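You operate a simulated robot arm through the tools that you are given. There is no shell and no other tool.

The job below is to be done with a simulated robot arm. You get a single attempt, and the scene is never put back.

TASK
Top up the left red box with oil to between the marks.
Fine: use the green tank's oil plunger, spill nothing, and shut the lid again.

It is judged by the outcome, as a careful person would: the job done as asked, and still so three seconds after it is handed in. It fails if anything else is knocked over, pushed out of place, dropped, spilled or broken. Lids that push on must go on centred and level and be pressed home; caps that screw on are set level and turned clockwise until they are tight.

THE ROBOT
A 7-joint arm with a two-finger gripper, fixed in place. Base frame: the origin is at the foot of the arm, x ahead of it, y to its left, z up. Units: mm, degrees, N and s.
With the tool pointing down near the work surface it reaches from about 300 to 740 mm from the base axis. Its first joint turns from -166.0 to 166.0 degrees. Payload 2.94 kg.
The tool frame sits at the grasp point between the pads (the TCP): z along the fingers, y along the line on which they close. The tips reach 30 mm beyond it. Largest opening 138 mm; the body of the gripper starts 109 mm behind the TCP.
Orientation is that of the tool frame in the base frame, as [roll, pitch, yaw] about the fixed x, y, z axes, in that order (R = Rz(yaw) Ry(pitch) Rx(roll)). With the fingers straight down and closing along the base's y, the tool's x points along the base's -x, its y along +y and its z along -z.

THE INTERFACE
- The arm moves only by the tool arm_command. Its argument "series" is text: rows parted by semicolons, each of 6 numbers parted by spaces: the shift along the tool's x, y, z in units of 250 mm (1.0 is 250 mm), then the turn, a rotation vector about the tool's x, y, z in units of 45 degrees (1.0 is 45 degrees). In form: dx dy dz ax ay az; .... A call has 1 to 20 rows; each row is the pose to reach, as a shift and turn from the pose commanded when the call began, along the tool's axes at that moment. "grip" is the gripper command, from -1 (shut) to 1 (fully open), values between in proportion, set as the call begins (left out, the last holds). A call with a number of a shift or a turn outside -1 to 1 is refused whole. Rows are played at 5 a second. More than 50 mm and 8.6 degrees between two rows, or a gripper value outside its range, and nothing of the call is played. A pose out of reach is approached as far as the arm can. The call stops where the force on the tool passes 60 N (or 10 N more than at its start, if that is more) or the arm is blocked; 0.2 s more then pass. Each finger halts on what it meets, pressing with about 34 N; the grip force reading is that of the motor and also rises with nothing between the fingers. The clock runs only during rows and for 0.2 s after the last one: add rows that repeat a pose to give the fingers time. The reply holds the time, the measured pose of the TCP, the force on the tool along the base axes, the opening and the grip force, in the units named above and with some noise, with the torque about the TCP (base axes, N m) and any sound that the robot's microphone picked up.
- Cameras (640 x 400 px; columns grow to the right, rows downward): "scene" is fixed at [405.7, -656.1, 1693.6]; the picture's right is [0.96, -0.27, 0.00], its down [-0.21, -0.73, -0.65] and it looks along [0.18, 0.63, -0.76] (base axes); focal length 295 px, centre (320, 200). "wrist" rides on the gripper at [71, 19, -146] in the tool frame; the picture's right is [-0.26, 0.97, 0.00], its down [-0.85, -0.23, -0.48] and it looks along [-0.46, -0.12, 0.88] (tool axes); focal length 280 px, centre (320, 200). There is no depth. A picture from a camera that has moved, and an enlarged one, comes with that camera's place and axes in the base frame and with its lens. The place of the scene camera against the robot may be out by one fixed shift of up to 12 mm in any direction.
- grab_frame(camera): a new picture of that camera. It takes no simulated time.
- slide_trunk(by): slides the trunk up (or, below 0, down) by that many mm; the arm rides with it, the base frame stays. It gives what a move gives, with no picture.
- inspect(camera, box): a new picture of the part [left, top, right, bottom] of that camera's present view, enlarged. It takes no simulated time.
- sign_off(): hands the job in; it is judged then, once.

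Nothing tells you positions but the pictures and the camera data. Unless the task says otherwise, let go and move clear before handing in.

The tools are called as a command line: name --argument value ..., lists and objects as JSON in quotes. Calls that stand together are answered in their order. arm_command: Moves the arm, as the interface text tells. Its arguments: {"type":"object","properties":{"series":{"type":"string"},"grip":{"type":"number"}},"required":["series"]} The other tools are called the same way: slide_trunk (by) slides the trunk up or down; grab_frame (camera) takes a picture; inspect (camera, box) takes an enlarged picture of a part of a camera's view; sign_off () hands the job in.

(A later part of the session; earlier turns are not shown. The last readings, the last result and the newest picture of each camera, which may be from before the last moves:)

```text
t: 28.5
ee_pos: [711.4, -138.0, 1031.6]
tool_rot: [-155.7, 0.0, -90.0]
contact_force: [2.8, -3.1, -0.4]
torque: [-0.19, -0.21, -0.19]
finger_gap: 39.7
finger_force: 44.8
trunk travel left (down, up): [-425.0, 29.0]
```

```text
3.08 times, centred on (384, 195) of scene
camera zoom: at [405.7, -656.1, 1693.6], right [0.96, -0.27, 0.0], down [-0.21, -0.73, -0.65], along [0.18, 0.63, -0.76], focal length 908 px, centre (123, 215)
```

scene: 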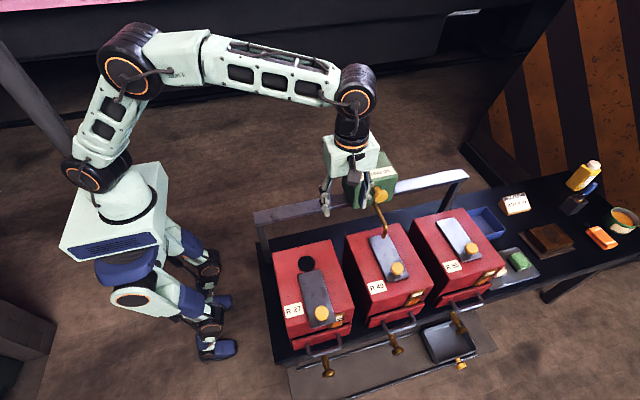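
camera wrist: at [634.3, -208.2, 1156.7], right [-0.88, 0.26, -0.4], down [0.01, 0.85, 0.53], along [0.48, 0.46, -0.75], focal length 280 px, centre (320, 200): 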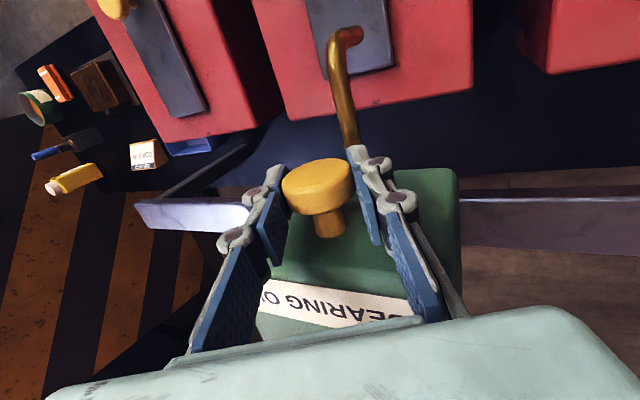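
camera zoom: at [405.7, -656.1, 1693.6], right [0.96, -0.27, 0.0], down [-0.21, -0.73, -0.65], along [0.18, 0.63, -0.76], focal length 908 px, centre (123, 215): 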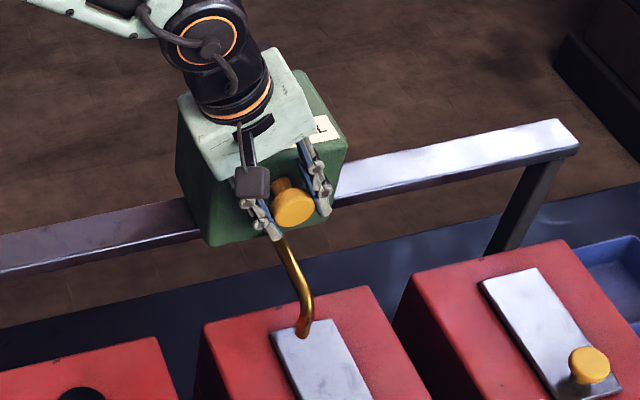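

The tank slides freely, with about 3 N resistance. I'll bring it most of the way (215 mm) toward R 27.

arm_command --series "0 0.0547 -0.0247 0 0 0; 0 0.1458 -0.0659 0 0 0; 0 0.2369 -0.1071 0 0 0; 0 0.328 -0.1483 0 0 0; 0 0.4191 -0.1895 0 0 0; 0 0.5102 -0.2307 0 0 0; 0 0.6013 -0.2719 0 0 0; 0 0.6924 -0.3131 0 0 0; 0 0.747 -0.3378 0 0 0; 0 0.783 -0.3543 0 0 0; 0 0.783 -0.3543 0 0 0"

grab_frame --camera "wrist"

inspect --camera "scene" --box '[240, 160, 400, 300]'

```text
t: 30.9
ee_pos: [495.9, -137.9, 1031.3]
tool_rot: [-155.9, 0.1, -89.9]
contact_force: [-0.1, -4.9, -11.9]
torque: [0.29, -0.15, -0.03]
finger_gap: 39.5
finger_force: 44.7
trunk travel left (down, up): [-425.0, 29.0]
```

```text
taken
camera wrist: at [420.0, -208.4, 1157.0], right [-0.88, 0.26, -0.39], down [0.02, 0.85, 0.53], along [0.47, 0.46, -0.75], focal length 280 px, centre (320, 200)
```

wrist: 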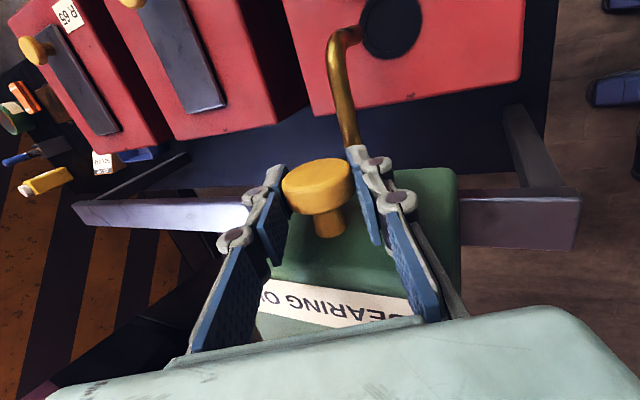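

```text
2.86 times, centred on (320, 230) of scene
camera zoom: at [405.7, -656.1, 1693.6], right [0.96, -0.27, 0.0], down [-0.21, -0.73, -0.65], along [0.18, 0.63, -0.76], focal length 844 px, centre (320, 114)
```

zoom: 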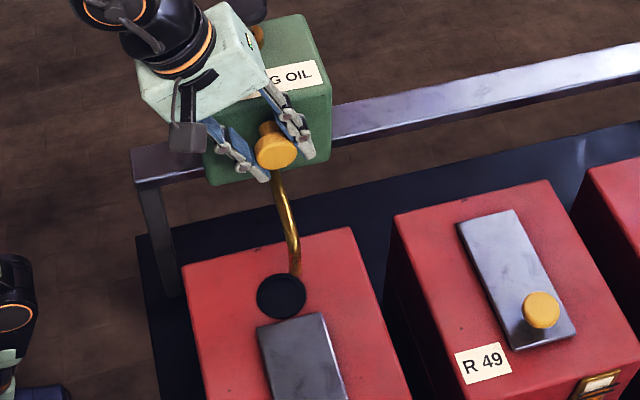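

The spout tip is at x≈499 and the hole centre at x≈480. I'll nudge another 19 mm and relieve the slight vertical pull.

arm_command --series "0 0.02 -0.004 0 0 0; 0 0.04 -0.01 0 0 0; 0 0.06 -0.018 0 0 0; 0 0.0725 -0.024 0 0 0; 0 0.0725 -0.024 0 0 0"

grab_frame --camera "wrist"

inspect --camera "scene" --box '[280, 220, 344, 260]'

inspect --camera "wrist" --box '[290, 0, 450, 100]'

```text
t: 32.1
ee_pos: [479.7, -137.3, 1031.1]
tool_rot: [-155.5, 0.1, -90.1]
contact_force: [8.1, -5.8, 5.4]
torque: [-0.1, -0.25, 0.06]
finger_gap: 39.4
finger_force: 44.7
trunk travel left (down, up): [-425.0, 29.0]
```

```text
taken
camera wrist: at [401.9, -208.0, 1156.7], right [-0.88, 0.26, -0.4], down [0.01, 0.85, 0.53], along [0.48, 0.46, -0.75], focal length 280 px, centre (320, 200)
```

wrist: 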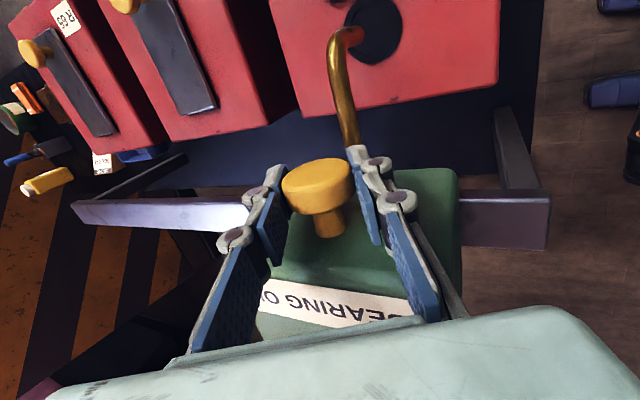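

```text
10.00 times, centred on (312, 240) of scene
camera zoom: at [405.7, -656.1, 1693.6], right [0.96, -0.27, 0.0], down [-0.21, -0.73, -0.65], along [0.18, 0.63, -0.76], focal length 2953 px, centre (400, -200)
```

zoom: 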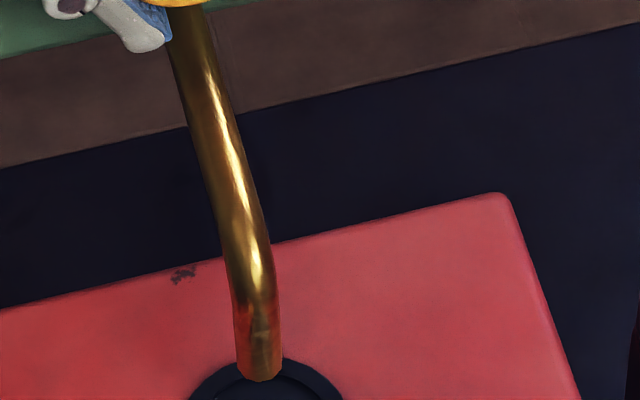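

```text
4.00 times, centred on (370, 50) of wrist
camera zoom: at [401.9, -208.0, 1156.7], right [-0.88, 0.26, -0.4], down [0.01, 0.85, 0.53], along [0.48, 0.46, -0.75], focal length 1122 px, centre (120, 800)
```

zoom: 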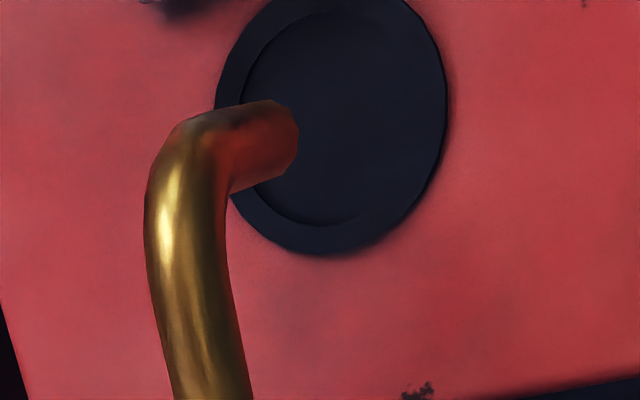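

The spout tip is at about (481, −208, 900), directly over the hole centre at about (481, −210). I'll release the handle and back straight out.

arm_command --series "0 0 0 0 0 0; 0 0 0 0 0 0; 0 0 0 0 0 0; 0 0 0 0 0 0" --grip 0.1

arm_command --series "0.1 0 0 0 0 0; 0.2 0 0 0 0 0; 0.3 0 0 0 0 0; 0.4 0 0 0 0 0; 0.4 0 -0.12 0 0 0; 0.4 0 -0.24 0 0 0; 0.4 0 -0.36 0 0 0; 0.4 0 -0.5 0 0 0; 0.4 0 -0.64 0 0 0; 0.4 0 -0.64 0 0 0"

grab_frame --camera "wrist"

grab_frame --camera "scene"

```text
t: 33.1
ee_pos: [477.4, -136.9, 1030.1]
tool_rot: [-155.8, -0.1, -90.1]
contact_force: [-0.5, -0.9, 0.6]
torque: [0.0, -0.02, 0.02]
finger_gap: 76.0
finger_force: 0.2
trunk travel left (down, up): [-425.0, 29.0]
```

```text
t: 35.3
ee_pos: [411.2, -234.5, 1176.8]
tool_rot: [-155.7, -0.1, -89.9]
contact_force: [-0.4, -0.4, -0.2]
torque: [-0.02, -0.01, -0.01]
finger_gap: 76.0
finger_force: 0.0
trunk travel left (down, up): [-425.0, 29.0]
```

```text
taken
camera wrist: at [334.2, -305.5, 1302.5], right [-0.88, 0.26, -0.4], down [0.01, 0.85, 0.53], along [0.47, 0.46, -0.75], focal length 280 px, centre (320, 200)
```

wrist: 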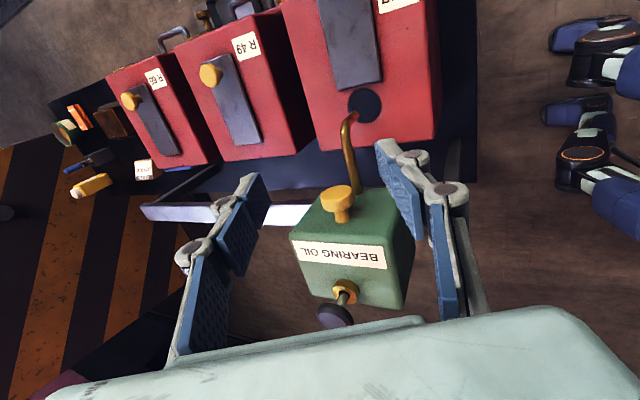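

```text
taken
```

scene: 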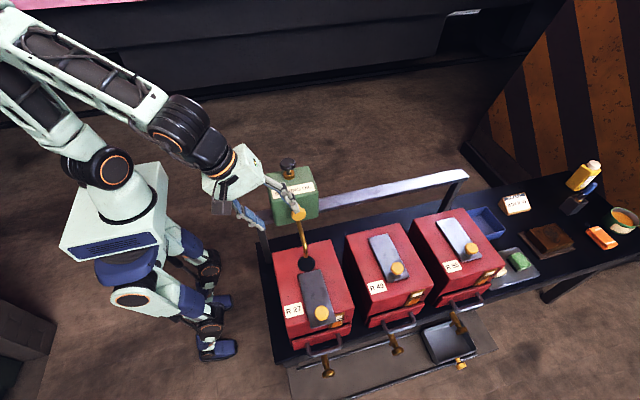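

Released cleanly; the spout is over the hole. Now I'll straighten the tool and find the plunger.

inspect --camera "scene" --box '[256, 150, 336, 220]'

arm_command --series "0 0 -0.05 -0.18 0 0; 0 0 -0.1 -0.36 0 0; 0 0 -0.15 -0.54 0 0; 0 0 -0.15 -0.54 0 0; 0 0 -0.15 -0.54 0 0" --grip -1

grab_frame --camera "wrist"

inspect --camera "scene" --box '[310, 300, 374, 340]'

```text
5.71 times, centred on (296, 185) of scene
camera zoom: at [405.7, -656.1, 1693.6], right [0.96, -0.27, 0.0], down [-0.21, -0.73, -0.65], along [0.18, 0.63, -0.76], focal length 1687 px, centre (457, 286)
```

zoom: 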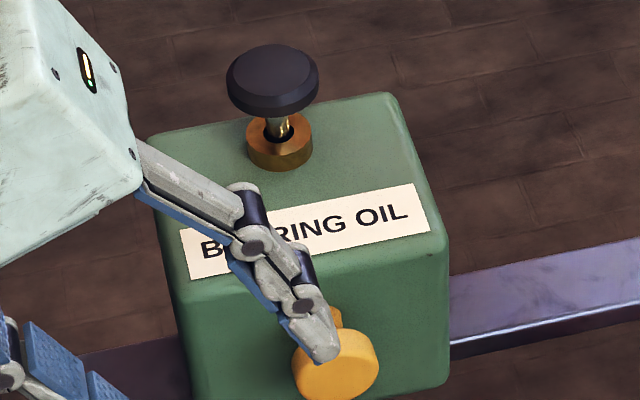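

```text
t: 36.5
ee_pos: [395.3, -236.6, 1211.5]
tool_rot: [-180.0, 0.0, -90.0]
contact_force: [0.0, -0.6, -0.3]
torque: [-0.01, 0.0, 0.02]
finger_gap: 0.0
finger_force: 27.9
trunk travel left (down, up): [-425.0, 29.0]
```

```text
taken
camera wrist: at [377.3, -306.8, 1357.4], right [-0.96, 0.26, 0.0], down [0.23, 0.85, 0.48], along [0.12, 0.46, -0.88], focal length 280 px, centre (320, 200)
```

wrist: 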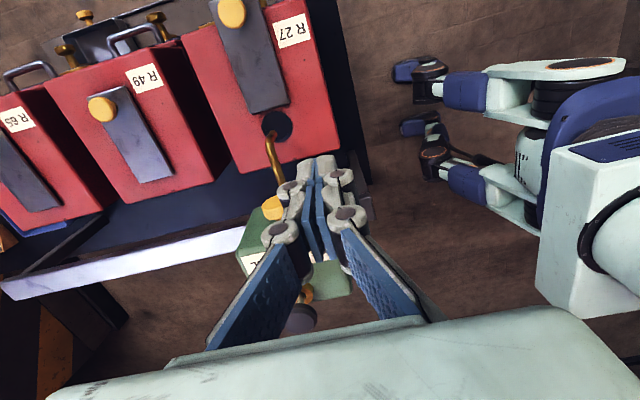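

```text
10.00 times, centred on (342, 320) of scene
camera zoom: at [405.7, -656.1, 1693.6], right [0.96, -0.27, 0.0], down [-0.21, -0.73, -0.65], along [0.18, 0.63, -0.76], focal length 2953 px, centre (100, -1000)
```

zoom: 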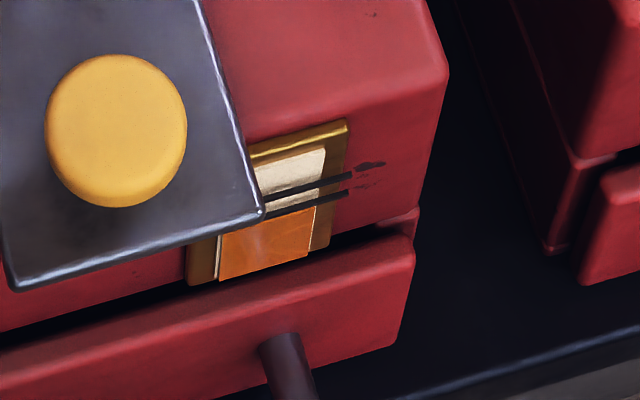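

The gauge's right part stays visible, with oil just below the lower mark. The plunger cap is at about (483, −21), top z≈1119. I'll move the closed fingers above it.

arm_command --series "-0.12 -0.05 0.006 0 0 0; -0.24 -0.1 0.012 0 0 0; -0.36 -0.15 0.018 0 0 0; -0.48 -0.2 0.024 0 0 0; -0.6 -0.25 0.03 0 0 0; -0.72 -0.3 0.036 0 0 0; -0.864 -0.352 0.044 0 0 0; -0.864 -0.352 0.044 0 0 0"

grab_frame --camera "wrist"

inspect --camera "scene" --box '[256, 120, 336, 220]'

```text
t: 38.3
ee_pos: [485.5, -22.8, 1200.2]
tool_rot: [179.9, -0.1, -90.0]
contact_force: [1.0, -0.2, 0.2]
torque: [0.02, 0.02, 0.0]
finger_gap: 0.0
finger_force: 28.3
trunk travel left (down, up): [-425.0, 29.0]
```

```text
taken
camera wrist: at [467.2, -92.2, 1345.9], right [-0.96, 0.26, 0.0], down [0.23, 0.85, 0.48], along [0.13, 0.46, -0.88], focal length 280 px, centre (320, 200)
```

wrist: 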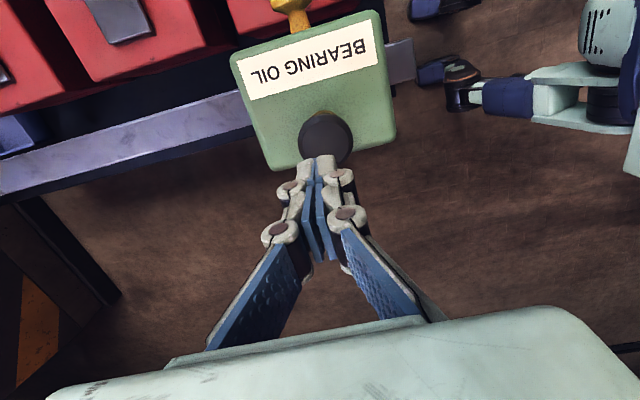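

```text
4.00 times, centred on (296, 170) of scene
camera zoom: at [405.7, -656.1, 1693.6], right [0.96, -0.27, 0.0], down [-0.21, -0.73, -0.65], along [0.18, 0.63, -0.76], focal length 1181 px, centre (416, 320)
```

zoom: 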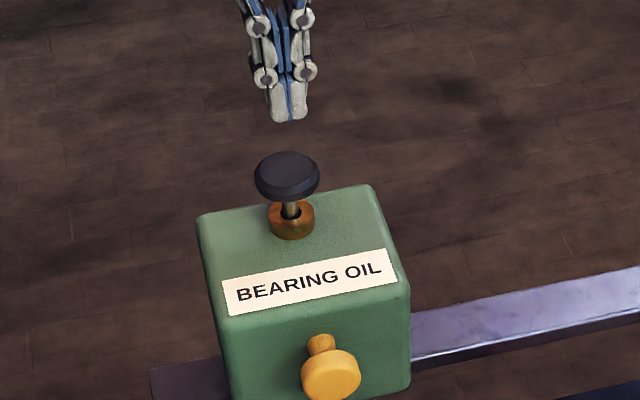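

The cap centre refines to about (481, −27, 1120). I'll centre over it and come down to just above.

arm_command --series "0.018 0.018 0 0 0 0; 0.018 0.018 0.09 0 0 0; 0.018 0.018 0.15 0 0 0; 0.018 0.018 0.17 0 0 0; 0.018 0.018 0.17 0 0 0"

inspect --camera "scene" --box '[266, 135, 330, 185]'

inspect --camera "wrist" --box '[240, 60, 400, 200]'

```text
t: 39.5
ee_pos: [480.0, -26.0, 1155.9]
tool_rot: [179.9, 0.0, -90.0]
contact_force: [1.0, -0.6, -0.3]
torque: [0.0, 0.03, -0.01]
finger_gap: 0.1
finger_force: 28.7
trunk travel left (down, up): [-425.0, 29.0]
```

```text
8.00 times, centred on (298, 160) of scene
camera zoom: at [405.7, -656.1, 1693.6], right [0.96, -0.27, 0.0], down [-0.21, -0.73, -0.65], along [0.18, 0.63, -0.76], focal length 2362 px, centre (496, 520)
```

zoom: 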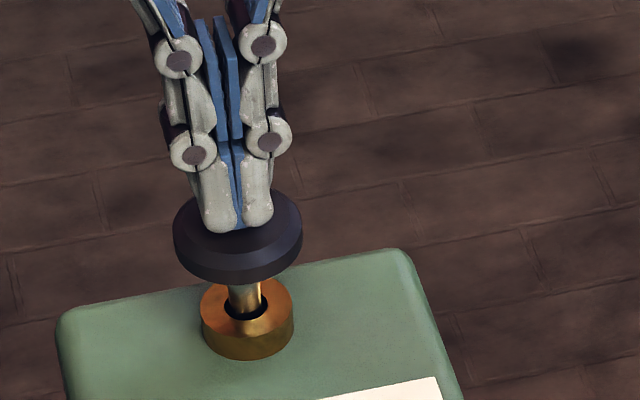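

```text
2.86 times, centred on (320, 130) of wrist
camera zoom: at [461.5, -95.7, 1301.6], right [-0.97, 0.26, 0.0], down [0.23, 0.85, 0.48], along [0.12, 0.46, -0.88], focal length 801 px, centre (320, 400)
```

zoom: 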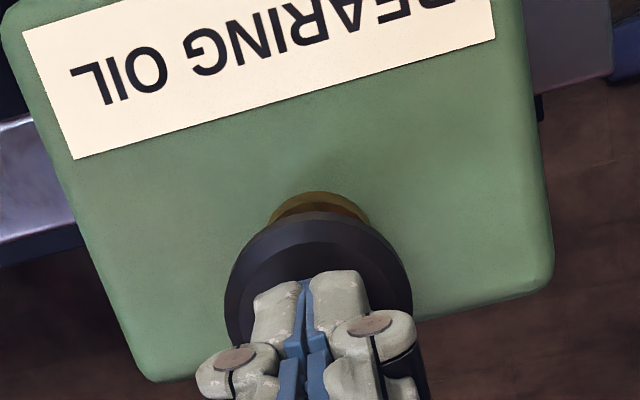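

Centred over the cap. I'll now press down in small steps.

arm_command --series "0 0 0.008 0 0 0; 0 0 0.016 0 0 0; 0 0 0.024 0 0 0; 0 0 0.032 0 0 0; 0 0 0.032 0 0 0"

inspect --camera "scene" --box '[266, 135, 330, 185]'

inspect --camera "scene" --box '[326, 306, 358, 334]'

```text
t: 40.7
ee_pos: [479.3, -25.5, 1148.2]
tool_rot: [-179.9, 0.0, -89.9]
contact_force: [1.3, 1.0, 4.5]
torque: [0.03, 0.03, 0.01]
finger_gap: 5.9
finger_force: 28.0
trunk travel left (down, up): [-425.0, 29.0]
```

```text
8.00 times, centred on (298, 160) of scene
camera zoom: at [405.7, -656.1, 1693.6], right [0.96, -0.27, 0.0], down [-0.21, -0.73, -0.65], along [0.18, 0.63, -0.76], focal length 2362 px, centre (496, 520)
```

zoom: 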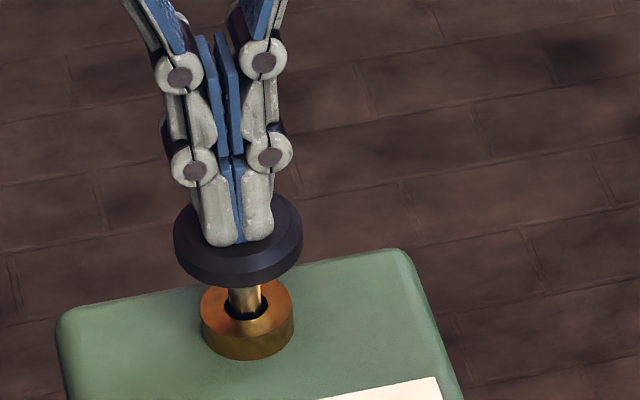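

```text
14.29 times, centred on (342, 320) of scene
camera zoom: at [405.7, -656.1, 1693.6], right [0.96, -0.27, 0.0], down [-0.21, -0.73, -0.65], along [0.18, 0.63, -0.76], focal length 4218 px, centre (6, -1514)
```

zoom: 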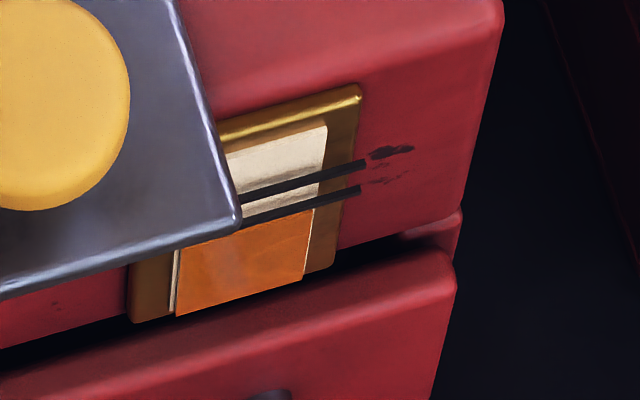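

Contact at about 4.5 N. I'll press a few more mm and watch the force and gauge.

arm_command --series "0 0 0.008 0 0 0; 0 0 0.016 0 0 0; 0 0 0.024 0 0 0; 0 0 0.024 0 0 0"

inspect --camera "scene" --box '[266, 135, 330, 185]'

inspect --camera "scene" --box '[326, 306, 358, 334]'

```text
t: 41.7
ee_pos: [478.7, -26.4, 1142.1]
tool_rot: [-179.9, 0.0, -90.1]
contact_force: [2.9, -0.7, 6.1]
torque: [-0.01, -0.11, 0.01]
finger_gap: 6.1
finger_force: 28.6
trunk travel left (down, up): [-425.0, 29.0]
```

```text
8.00 times, centred on (298, 160) of scene
camera zoom: at [405.7, -656.1, 1693.6], right [0.96, -0.27, 0.0], down [-0.21, -0.73, -0.65], along [0.18, 0.63, -0.76], focal length 2362 px, centre (496, 520)
```

zoom: 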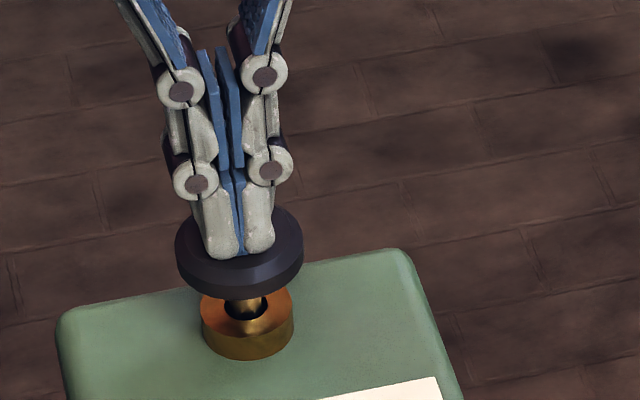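

```text
14.29 times, centred on (342, 320) of scene
camera zoom: at [405.7, -656.1, 1693.6], right [0.96, -0.27, 0.0], down [-0.21, -0.73, -0.65], along [0.18, 0.63, -0.76], focal length 4218 px, centre (6, -1514)
```

zoom: 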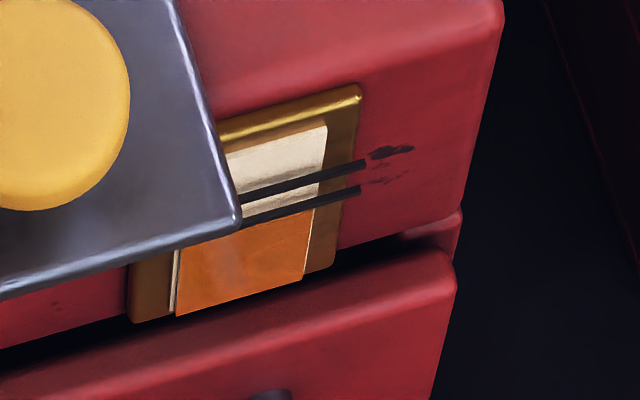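

The plunger is moving down smoothly. I'll check for flow at the spout.

inspect --camera "scene" --box '[286, 240, 334, 275]'

inspect --camera "scene" --box '[332, 310, 356, 330]'

```text
11.43 times, centred on (310, 258) of scene
camera zoom: at [405.7, -656.1, 1693.6], right [0.96, -0.27, 0.0], down [-0.21, -0.73, -0.65], along [0.18, 0.63, -0.76], focal length 3375 px, centre (434, -457)
```

zoom: 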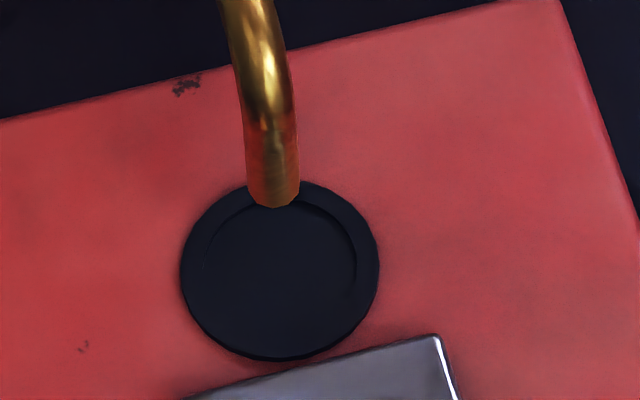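

```text
16.00 times, centred on (344, 320) of scene
camera zoom: at [405.7, -656.1, 1693.6], right [0.96, -0.27, 0.0], down [-0.21, -0.73, -0.65], along [0.18, 0.63, -0.76], focal length 4724 px, centre (-64, -1720)
```

zoom: 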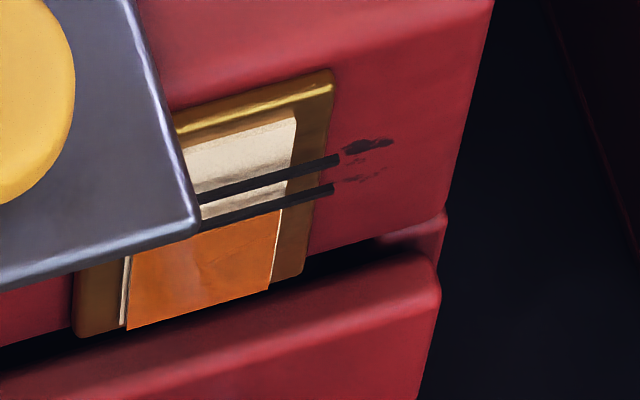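

No visible change yet, so I'll press another 5 mm.

arm_command --series "0 0 0.008 0 0 0; 0 0 0.016 0 0 0; 0 0 0.02 0 0 0; 0 0 0.02 0 0 0; 0 0 0.02 0 0 0"

inspect --camera "scene" --box '[266, 135, 330, 185]'

inspect --camera "scene" --box '[332, 310, 356, 330]'

inspect --camera "scene" --box '[286, 240, 334, 275]'

```text
t: 42.9
ee_pos: [479.4, -25.1, 1137.9]
tool_rot: [180.0, -0.1, -90.0]
contact_force: [0.8, 1.5, 7.1]
torque: [0.09, -0.03, 0.0]
finger_gap: 5.9
finger_force: 28.5
trunk travel left (down, up): [-425.0, 29.0]
```

```text
8.00 times, centred on (298, 160) of scene
camera zoom: at [405.7, -656.1, 1693.6], right [0.96, -0.27, 0.0], down [-0.21, -0.73, -0.65], along [0.18, 0.63, -0.76], focal length 2362 px, centre (496, 520)
```

zoom: 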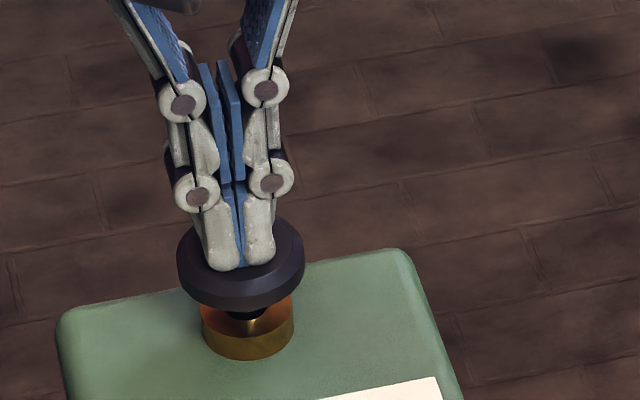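

```text
16.00 times, centred on (344, 320) of scene
camera zoom: at [405.7, -656.1, 1693.6], right [0.96, -0.27, 0.0], down [-0.21, -0.73, -0.65], along [0.18, 0.63, -0.76], focal length 4724 px, centre (-64, -1720)
```

zoom: 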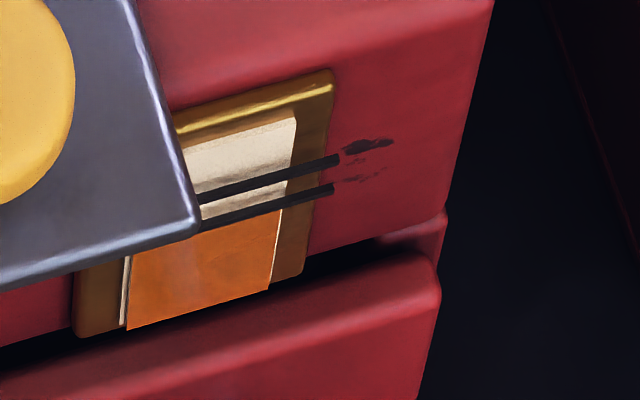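

```text
11.43 times, centred on (310, 258) of scene
camera zoom: at [405.7, -656.1, 1693.6], right [0.96, -0.27, 0.0], down [-0.21, -0.73, -0.65], along [0.18, 0.63, -0.76], focal length 3375 px, centre (434, -457)
```

zoom: 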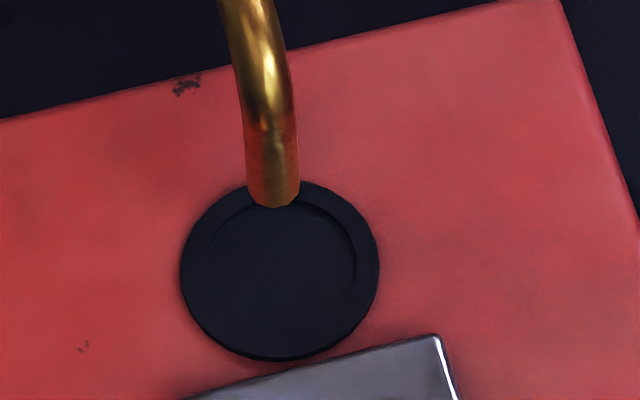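

The plunger is about 11 mm down with no stream yet. I'll continue in small steps.

arm_command --series "0 0 0.008 0 0 0; 0 0 0.016 0 0 0; 0 0 0.016 0 0 0; 0 0 0.016 0 0 0"

inspect --camera "scene" --box '[266, 135, 330, 185]'

inspect --camera "scene" --box '[332, 310, 356, 330]'

inspect --camera "scene" --box '[286, 240, 334, 275]'

```text
t: 43.9
ee_pos: [478.3, -25.3, 1133.7]
tool_rot: [180.0, 0.0, -90.1]
contact_force: [2.8, 1.2, 9.5]
torque: [-0.02, -0.09, 0.01]
finger_gap: 6.2
finger_force: 28.5
trunk travel left (down, up): [-425.0, 29.0]
```

```text
8.00 times, centred on (298, 160) of scene
camera zoom: at [405.7, -656.1, 1693.6], right [0.96, -0.27, 0.0], down [-0.21, -0.73, -0.65], along [0.18, 0.63, -0.76], focal length 2362 px, centre (496, 520)
```

zoom: 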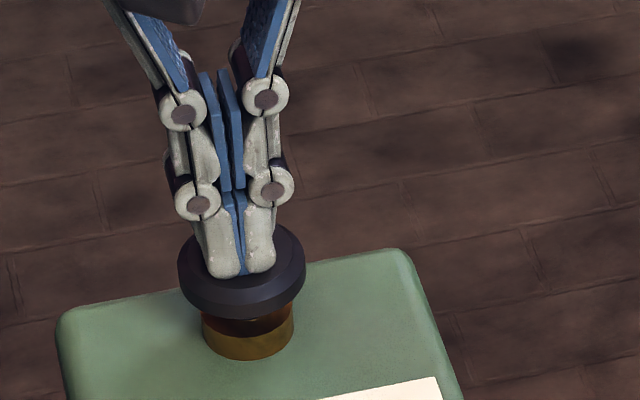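

```text
16.00 times, centred on (344, 320) of scene
camera zoom: at [405.7, -656.1, 1693.6], right [0.96, -0.27, 0.0], down [-0.21, -0.73, -0.65], along [0.18, 0.63, -0.76], focal length 4724 px, centre (-64, -1720)
```

zoom: 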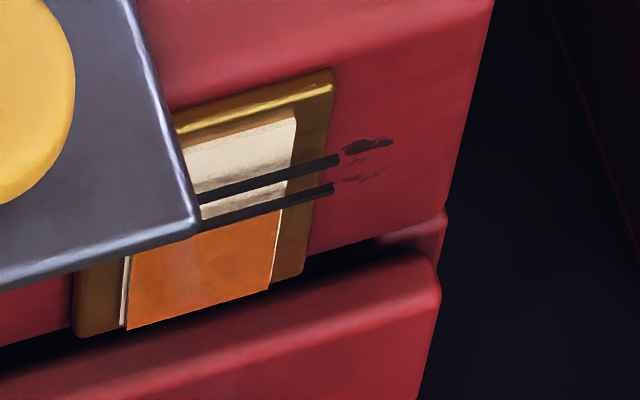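

```text
11.43 times, centred on (310, 258) of scene
camera zoom: at [405.7, -656.1, 1693.6], right [0.96, -0.27, 0.0], down [-0.21, -0.73, -0.65], along [0.18, 0.63, -0.76], focal length 3375 px, centre (434, -457)
```

zoom: 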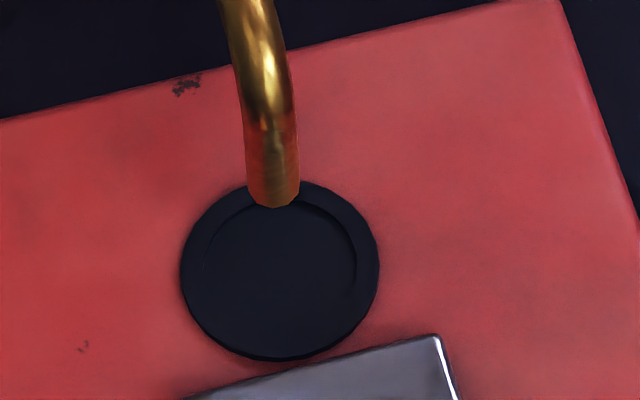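

Force is rising gently at 9.5 N, with a few mm of stroke left. I'll press 4 mm more.

arm_command --series "0 0 0.008 0 0 0; 0 0 0.016 0 0 0; 0 0 0.016 0 0 0; 0 0 0.016 0 0 0"

inspect --camera "scene" --box '[266, 135, 330, 185]'

inspect --camera "scene" --box '[332, 310, 356, 330]'

inspect --camera "scene" --box '[286, 240, 334, 275]'

```text
t: 44.9
ee_pos: [478.4, -26.3, 1130.1]
tool_rot: [180.0, 0.0, -90.0]
contact_force: [1.6, 0.7, 8.8]
torque: [0.01, 0.0, 0.01]
finger_gap: 6.3
finger_force: 28.5
trunk travel left (down, up): [-425.0, 29.0]
heard: click
```

```text
8.00 times, centred on (298, 160) of scene
camera zoom: at [405.7, -656.1, 1693.6], right [0.96, -0.27, 0.0], down [-0.21, -0.73, -0.65], along [0.18, 0.63, -0.76], focal length 2362 px, centre (496, 520)
```

zoom: 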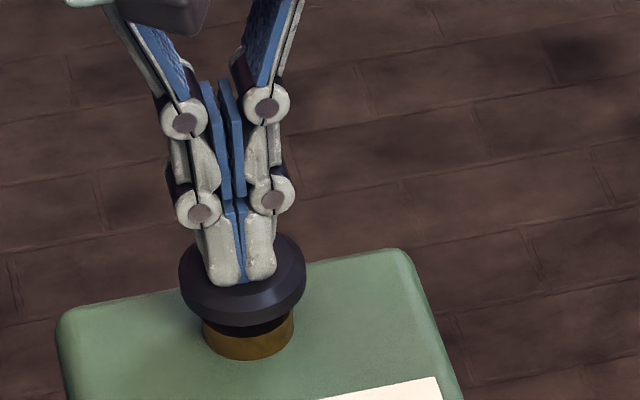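

```text
16.00 times, centred on (344, 320) of scene
camera zoom: at [405.7, -656.1, 1693.6], right [0.96, -0.27, 0.0], down [-0.21, -0.73, -0.65], along [0.18, 0.63, -0.76], focal length 4724 px, centre (-64, -1720)
```

zoom: 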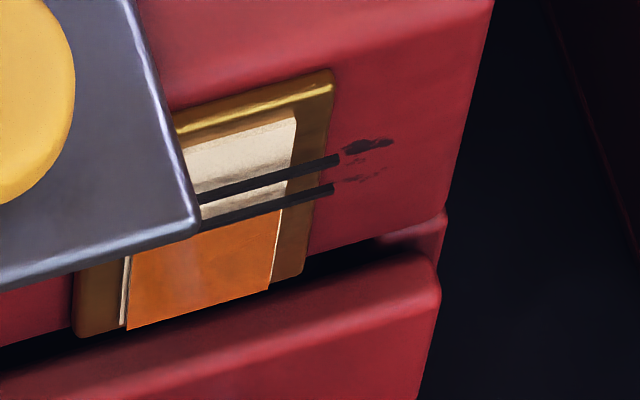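

```text
11.43 times, centred on (310, 258) of scene
camera zoom: at [405.7, -656.1, 1693.6], right [0.96, -0.27, 0.0], down [-0.21, -0.73, -0.65], along [0.18, 0.63, -0.76], focal length 3375 px, centre (434, -457)
```

zoom: 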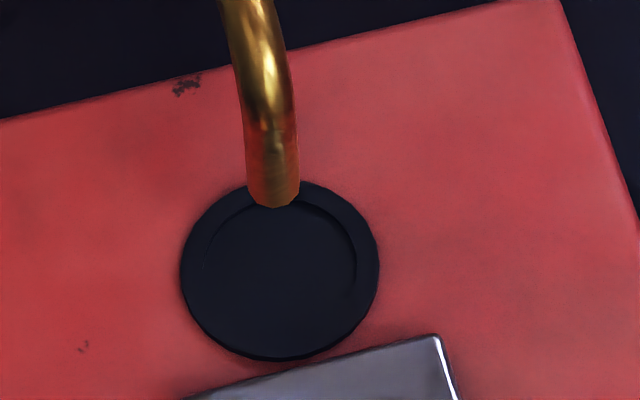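

A click means a stroke has completed. I'll hold still a moment and watch for the oil.

arm_command --series "0 0 0 0 0 0; 0 0 0 0 0 0; 0 0 0 0 0 0; 0 0 0 0 0 0; 0 0 0 0 0 0; 0 0 0 0 0 0"

inspect --camera "scene" --box '[332, 310, 356, 330]'

inspect --camera "scene" --box '[286, 240, 334, 275]'

```text
t: 46.3
ee_pos: [478.2, -24.7, 1130.8]
tool_rot: [-179.9, 0.0, -90.0]
contact_force: [-0.6, -0.1, 9.8]
torque: [-0.03, 0.02, -0.01]
finger_gap: 6.2
finger_force: 28.3
trunk travel left (down, up): [-425.0, 29.0]
```

```text
16.00 times, centred on (344, 320) of scene
camera zoom: at [405.7, -656.1, 1693.6], right [0.96, -0.27, 0.0], down [-0.21, -0.73, -0.65], along [0.18, 0.63, -0.76], focal length 4724 px, centre (-64, -1720)
```

zoom: 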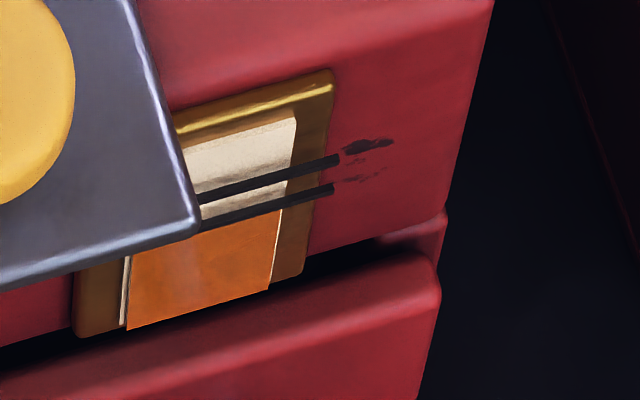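

```text
11.43 times, centred on (310, 258) of scene
camera zoom: at [405.7, -656.1, 1693.6], right [0.96, -0.27, 0.0], down [-0.21, -0.73, -0.65], along [0.18, 0.63, -0.76], focal length 3375 px, centre (434, -457)
```

zoom: 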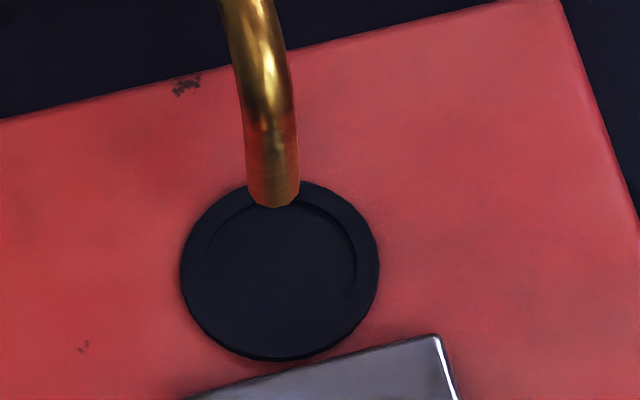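

No visible rise yet; the level may be hidden behind the lower mark, or the dose may come with the full cycle. I'll release the plunger and see whether it springs back.

arm_command --series "0 0 -0.02 0 0 0; 0 0 -0.05 0 0 0; 0 0 -0.08 0 0 0; 0 0 -0.12 0 0 0; 0 0 -0.12 0 0 0; 0 0 -0.12 0 0 0"

inspect --camera "scene" --box '[266, 135, 330, 185]'

inspect --camera "scene" --box '[332, 310, 356, 330]'

inspect --camera "scene" --box '[286, 240, 334, 275]'

```text
t: 47.7
ee_pos: [479.0, -24.8, 1160.4]
tool_rot: [-180.0, -0.1, -90.1]
contact_force: [-0.1, 0.1, 0.4]
torque: [0.0, 0.02, 0.02]
finger_gap: 0.0
finger_force: 28.2
trunk travel left (down, up): [-425.0, 29.0]
```

```text
8.00 times, centred on (298, 160) of scene
camera zoom: at [405.7, -656.1, 1693.6], right [0.96, -0.27, 0.0], down [-0.21, -0.73, -0.65], along [0.18, 0.63, -0.76], focal length 2362 px, centre (496, 520)
```

zoom: 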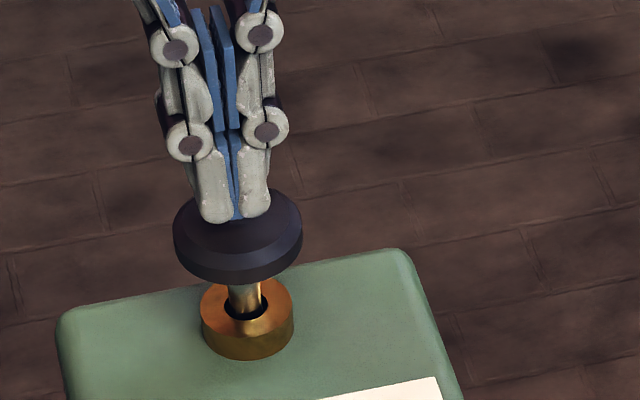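

```text
16.00 times, centred on (344, 320) of scene
camera zoom: at [405.7, -656.1, 1693.6], right [0.96, -0.27, 0.0], down [-0.21, -0.73, -0.65], along [0.18, 0.63, -0.76], focal length 4724 px, centre (-64, -1720)
```

zoom: 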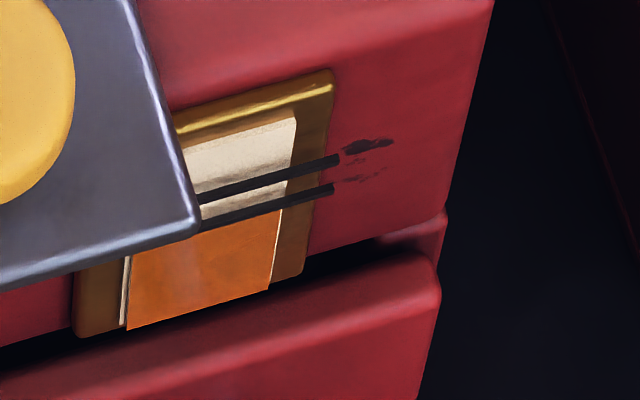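

```text
11.43 times, centred on (310, 258) of scene
camera zoom: at [405.7, -656.1, 1693.6], right [0.96, -0.27, 0.0], down [-0.21, -0.73, -0.65], along [0.18, 0.63, -0.76], focal length 3375 px, centre (434, -457)
```

zoom: 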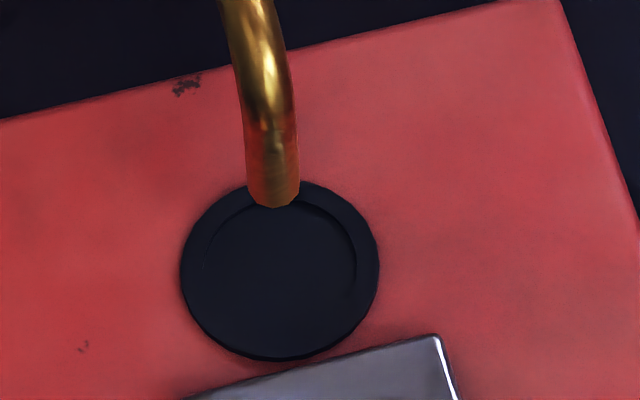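

The plunger springs back. I'll compare the gauge at the original zoom and higher.

inspect --camera "scene" --box '[310, 300, 374, 340]'

inspect --camera "scene" --box '[336, 314, 348, 326]'

```text
10.00 times, centred on (342, 320) of scene
camera zoom: at [405.7, -656.1, 1693.6], right [0.96, -0.27, 0.0], down [-0.21, -0.73, -0.65], along [0.18, 0.63, -0.76], focal length 2953 px, centre (100, -1000)
```

zoom: 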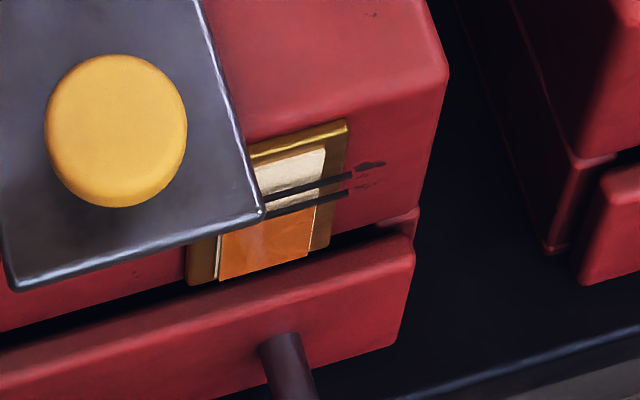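

```text
16.00 times, centred on (342, 320) of scene
camera zoom: at [405.7, -656.1, 1693.6], right [0.96, -0.27, 0.0], down [-0.21, -0.73, -0.65], along [0.18, 0.63, -0.76], focal length 4724 px, centre (-32, -1720)
```

zoom: 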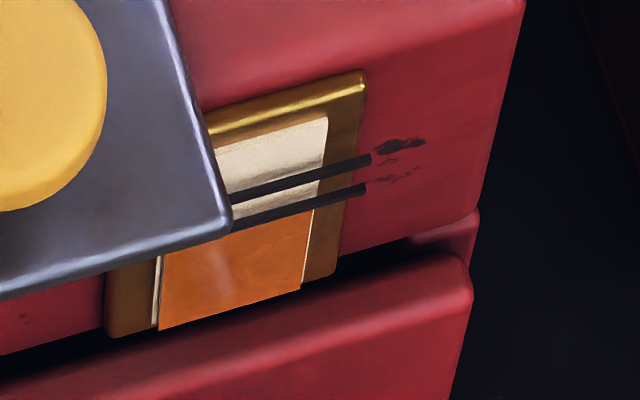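

The level still touches the lower mark's underside. Nothing has spilled and one click equals one stroke, so I'll give a second full stroke.

arm_command --series "0 0 0.03 0 0 0; 0 0 0.05 0 0 0; 0 0 0.07 0 0 0; 0 0 0.09 0 0 0; 0 0 0.105 0 0 0; 0 0 0.12 0 0 0; 0 0 0.122 0 0 0"

inspect --camera "scene" --box '[286, 240, 334, 275]'

inspect --camera "scene" --box '[336, 314, 348, 326]'

arm_command --series "0 0 0 0 0 0; 0 0 0 0 0 0; 0 0 -0.03 0 0 0; 0 0 -0.06 0 0 0; 0 0 -0.09 0 0 0; 0 0 -0.122 0 0 0; 0 0 -0.122 0 0 0; 0 0 -0.122 0 0 0"

inspect --camera "scene" --box '[336, 314, 348, 326]'

inspect --camera "scene" --box '[266, 135, 330, 185]'

```text
t: 49.3
ee_pos: [478.7, -26.4, 1127.9]
tool_rot: [-180.0, 0.1, -90.0]
contact_force: [0.7, -1.6, 10.3]
torque: [-0.06, -0.01, 0.0]
finger_gap: 6.2
finger_force: 28.8
trunk travel left (down, up): [-425.0, 29.0]
heard: click
```

```text
11.43 times, centred on (310, 258) of scene
camera zoom: at [405.7, -656.1, 1693.6], right [0.96, -0.27, 0.0], down [-0.21, -0.73, -0.65], along [0.18, 0.63, -0.76], focal length 3375 px, centre (434, -457)
```

zoom: 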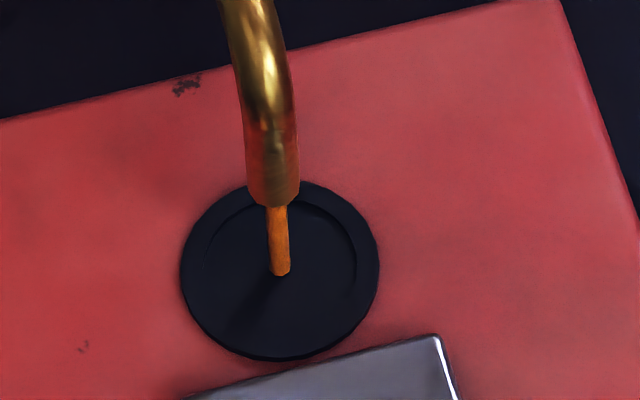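

```text
16.00 times, centred on (342, 320) of scene
camera zoom: at [405.7, -656.1, 1693.6], right [0.96, -0.27, 0.0], down [-0.21, -0.73, -0.65], along [0.18, 0.63, -0.76], focal length 4724 px, centre (-32, -1720)
```

zoom: 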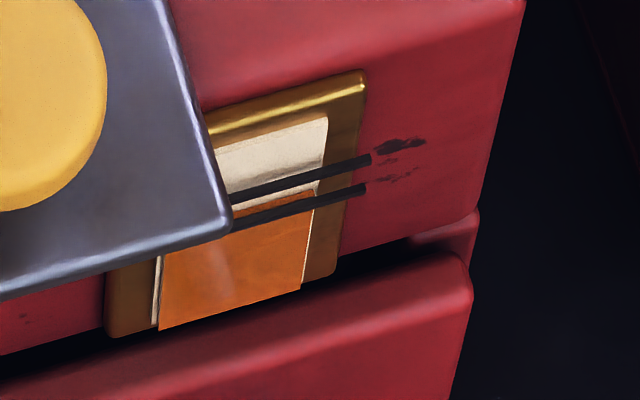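

```text
t: 51.1
ee_pos: [478.8, -26.2, 1158.9]
tool_rot: [-180.0, 0.0, -90.0]
contact_force: [0.9, 0.2, 0.0]
torque: [-0.01, -0.01, 0.03]
finger_gap: 0.0
finger_force: 28.4
trunk travel left (down, up): [-425.0, 29.0]
```

```text
16.00 times, centred on (342, 320) of scene
camera zoom: at [405.7, -656.1, 1693.6], right [0.96, -0.27, 0.0], down [-0.21, -0.73, -0.65], along [0.18, 0.63, -0.76], focal length 4724 px, centre (-32, -1720)
```

zoom: 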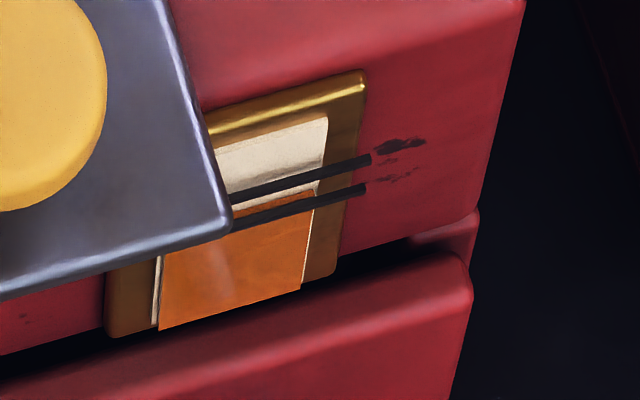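

```text
8.00 times, centred on (298, 160) of scene
camera zoom: at [405.7, -656.1, 1693.6], right [0.96, -0.27, 0.0], down [-0.21, -0.73, -0.65], along [0.18, 0.63, -0.76], focal length 2362 px, centre (496, 520)
```

zoom: 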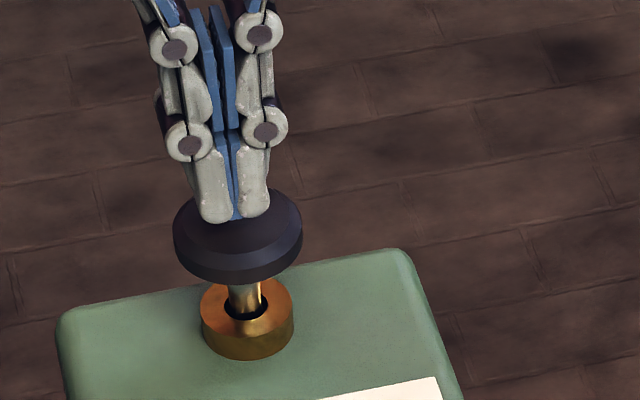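

A stream fell cleanly into the hole and the level has risen. But the mark bars stand off the glass and this camera looks down steeply, so parallax could mislead. I'll take a flatter view of the gauge with the wrist camera before deciding on more strokes.

arm_command --series "0 0 -0.12 0 0 0; 0 0 -0.24 0 0 0; 0.14 0 -0.24 0 0 0; 0.28 0 -0.24 0 0 0; 0.42 0.01 -0.24 0 0 0; 0.56 0.03 -0.24 0 0 0; 0.7 0.05 -0.24 0 0 0; 0.85 0.07 -0.24 0 0 0; 1.0 0.076 -0.24 0 0 0; 1.0 0.076 -0.24 0 0 0"

arm_command --series "0.15 0 0 0 0 0; 0.3 0 0 0 0 0; 0.45 0 0.05 0 0 0; 0.6 0 0.15 0 0 0; 0.74 0 0.25 0 0 0; 0.74 0 0.4 0 0 0; 0.74 0 0.55 0 0 0; 0.74 0 0.7 0 0 0; 0.74 0 0.8 0 0 0; 0.74 0 0.8 0 0 0"

```text
t: 53.3
ee_pos: [459.4, -276.3, 1218.0]
tool_rot: [180.0, 0.0, -90.0]
contact_force: [0.2, 0.6, 0.6]
torque: [0.01, 0.01, -0.01]
finger_gap: 0.0
finger_force: 28.6
trunk travel left (down, up): [-425.0, 29.0]
```

```text
t: 55.5
ee_pos: [460.4, -460.1, 1020.9]
tool_rot: [-180.0, 0.0, -90.0]
contact_force: [0.1, 0.5, 0.7]
torque: [0.01, -0.02, 0.0]
finger_gap: 0.1
finger_force: 28.3
trunk travel left (down, up): [-425.0, 29.0]
```

In front of R 27 at z≈1021. I'll now tilt the tool so the camera looks more horizontally at the gauge.

arm_command --series "0 0 0 0 -0.17 0; 0 0 0 0 -0.34 0; 0 0 0 0 -0.51 0; 0 0 0 0 -0.68 0; 0 0 0 0 -0.68 0"

grab_frame --camera "wrist"

```text
t: 56.7
ee_pos: [440.2, -438.2, 1014.2]
tool_rot: [179.9, 30.8, -90.1]
contact_force: [-0.4, -0.6, -0.4]
torque: [-0.04, -0.02, -0.03]
finger_gap: 0.1
finger_force: 28.2
out of reach, approached as far as the arm can: row 4, 5
trunk travel left (down, up): [-425.0, 29.0]
```

```text
taken
camera wrist: at [421.8, -573.1, 1104.2], right [-0.97, 0.22, 0.13], down [0.23, 0.49, 0.84], along [0.12, 0.84, -0.52], focal length 280 px, centre (320, 200)
```

wrist: 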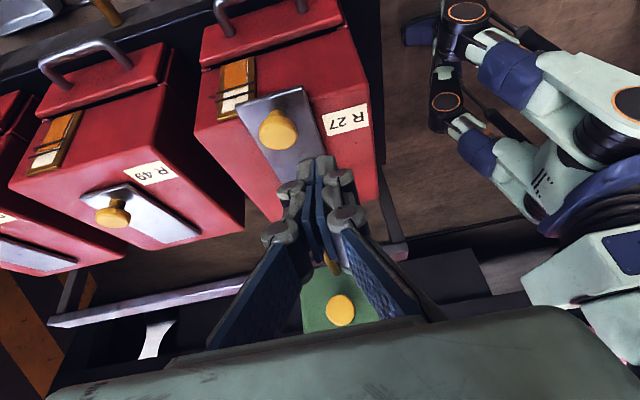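

The gauge is visible from here, upside-down. I'll zoom in.

inspect --camera "wrist" --box '[205, 50, 269, 130]'

inspect --camera "wrist" --box '[20, 100, 100, 180]'

```text
5.00 times, centred on (237, 90) of wrist
camera zoom: at [421.8, -573.1, 1104.2], right [-0.97, 0.22, 0.13], down [0.23, 0.49, 0.84], along [0.12, 0.84, -0.52], focal length 1402 px, centre (735, 750)
```

zoom: 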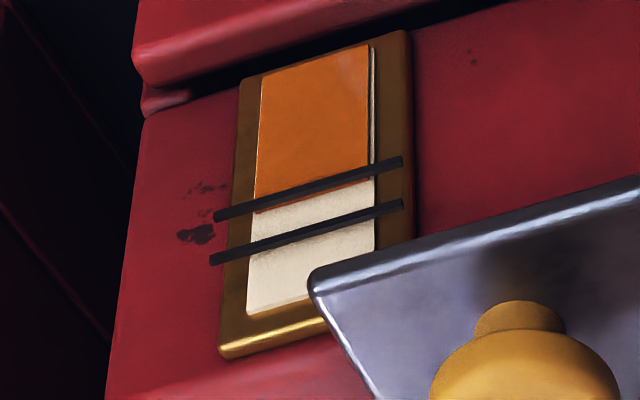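

```text
5.00 times, centred on (60, 140) of wrist
camera zoom: at [421.8, -573.1, 1104.2], right [-0.97, 0.22, 0.13], down [0.23, 0.49, 0.84], along [0.12, 0.84, -0.52], focal length 1402 px, centre (1620, 500)
```

zoom: 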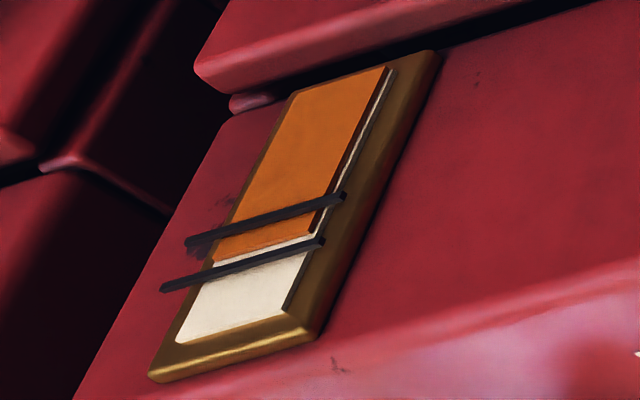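

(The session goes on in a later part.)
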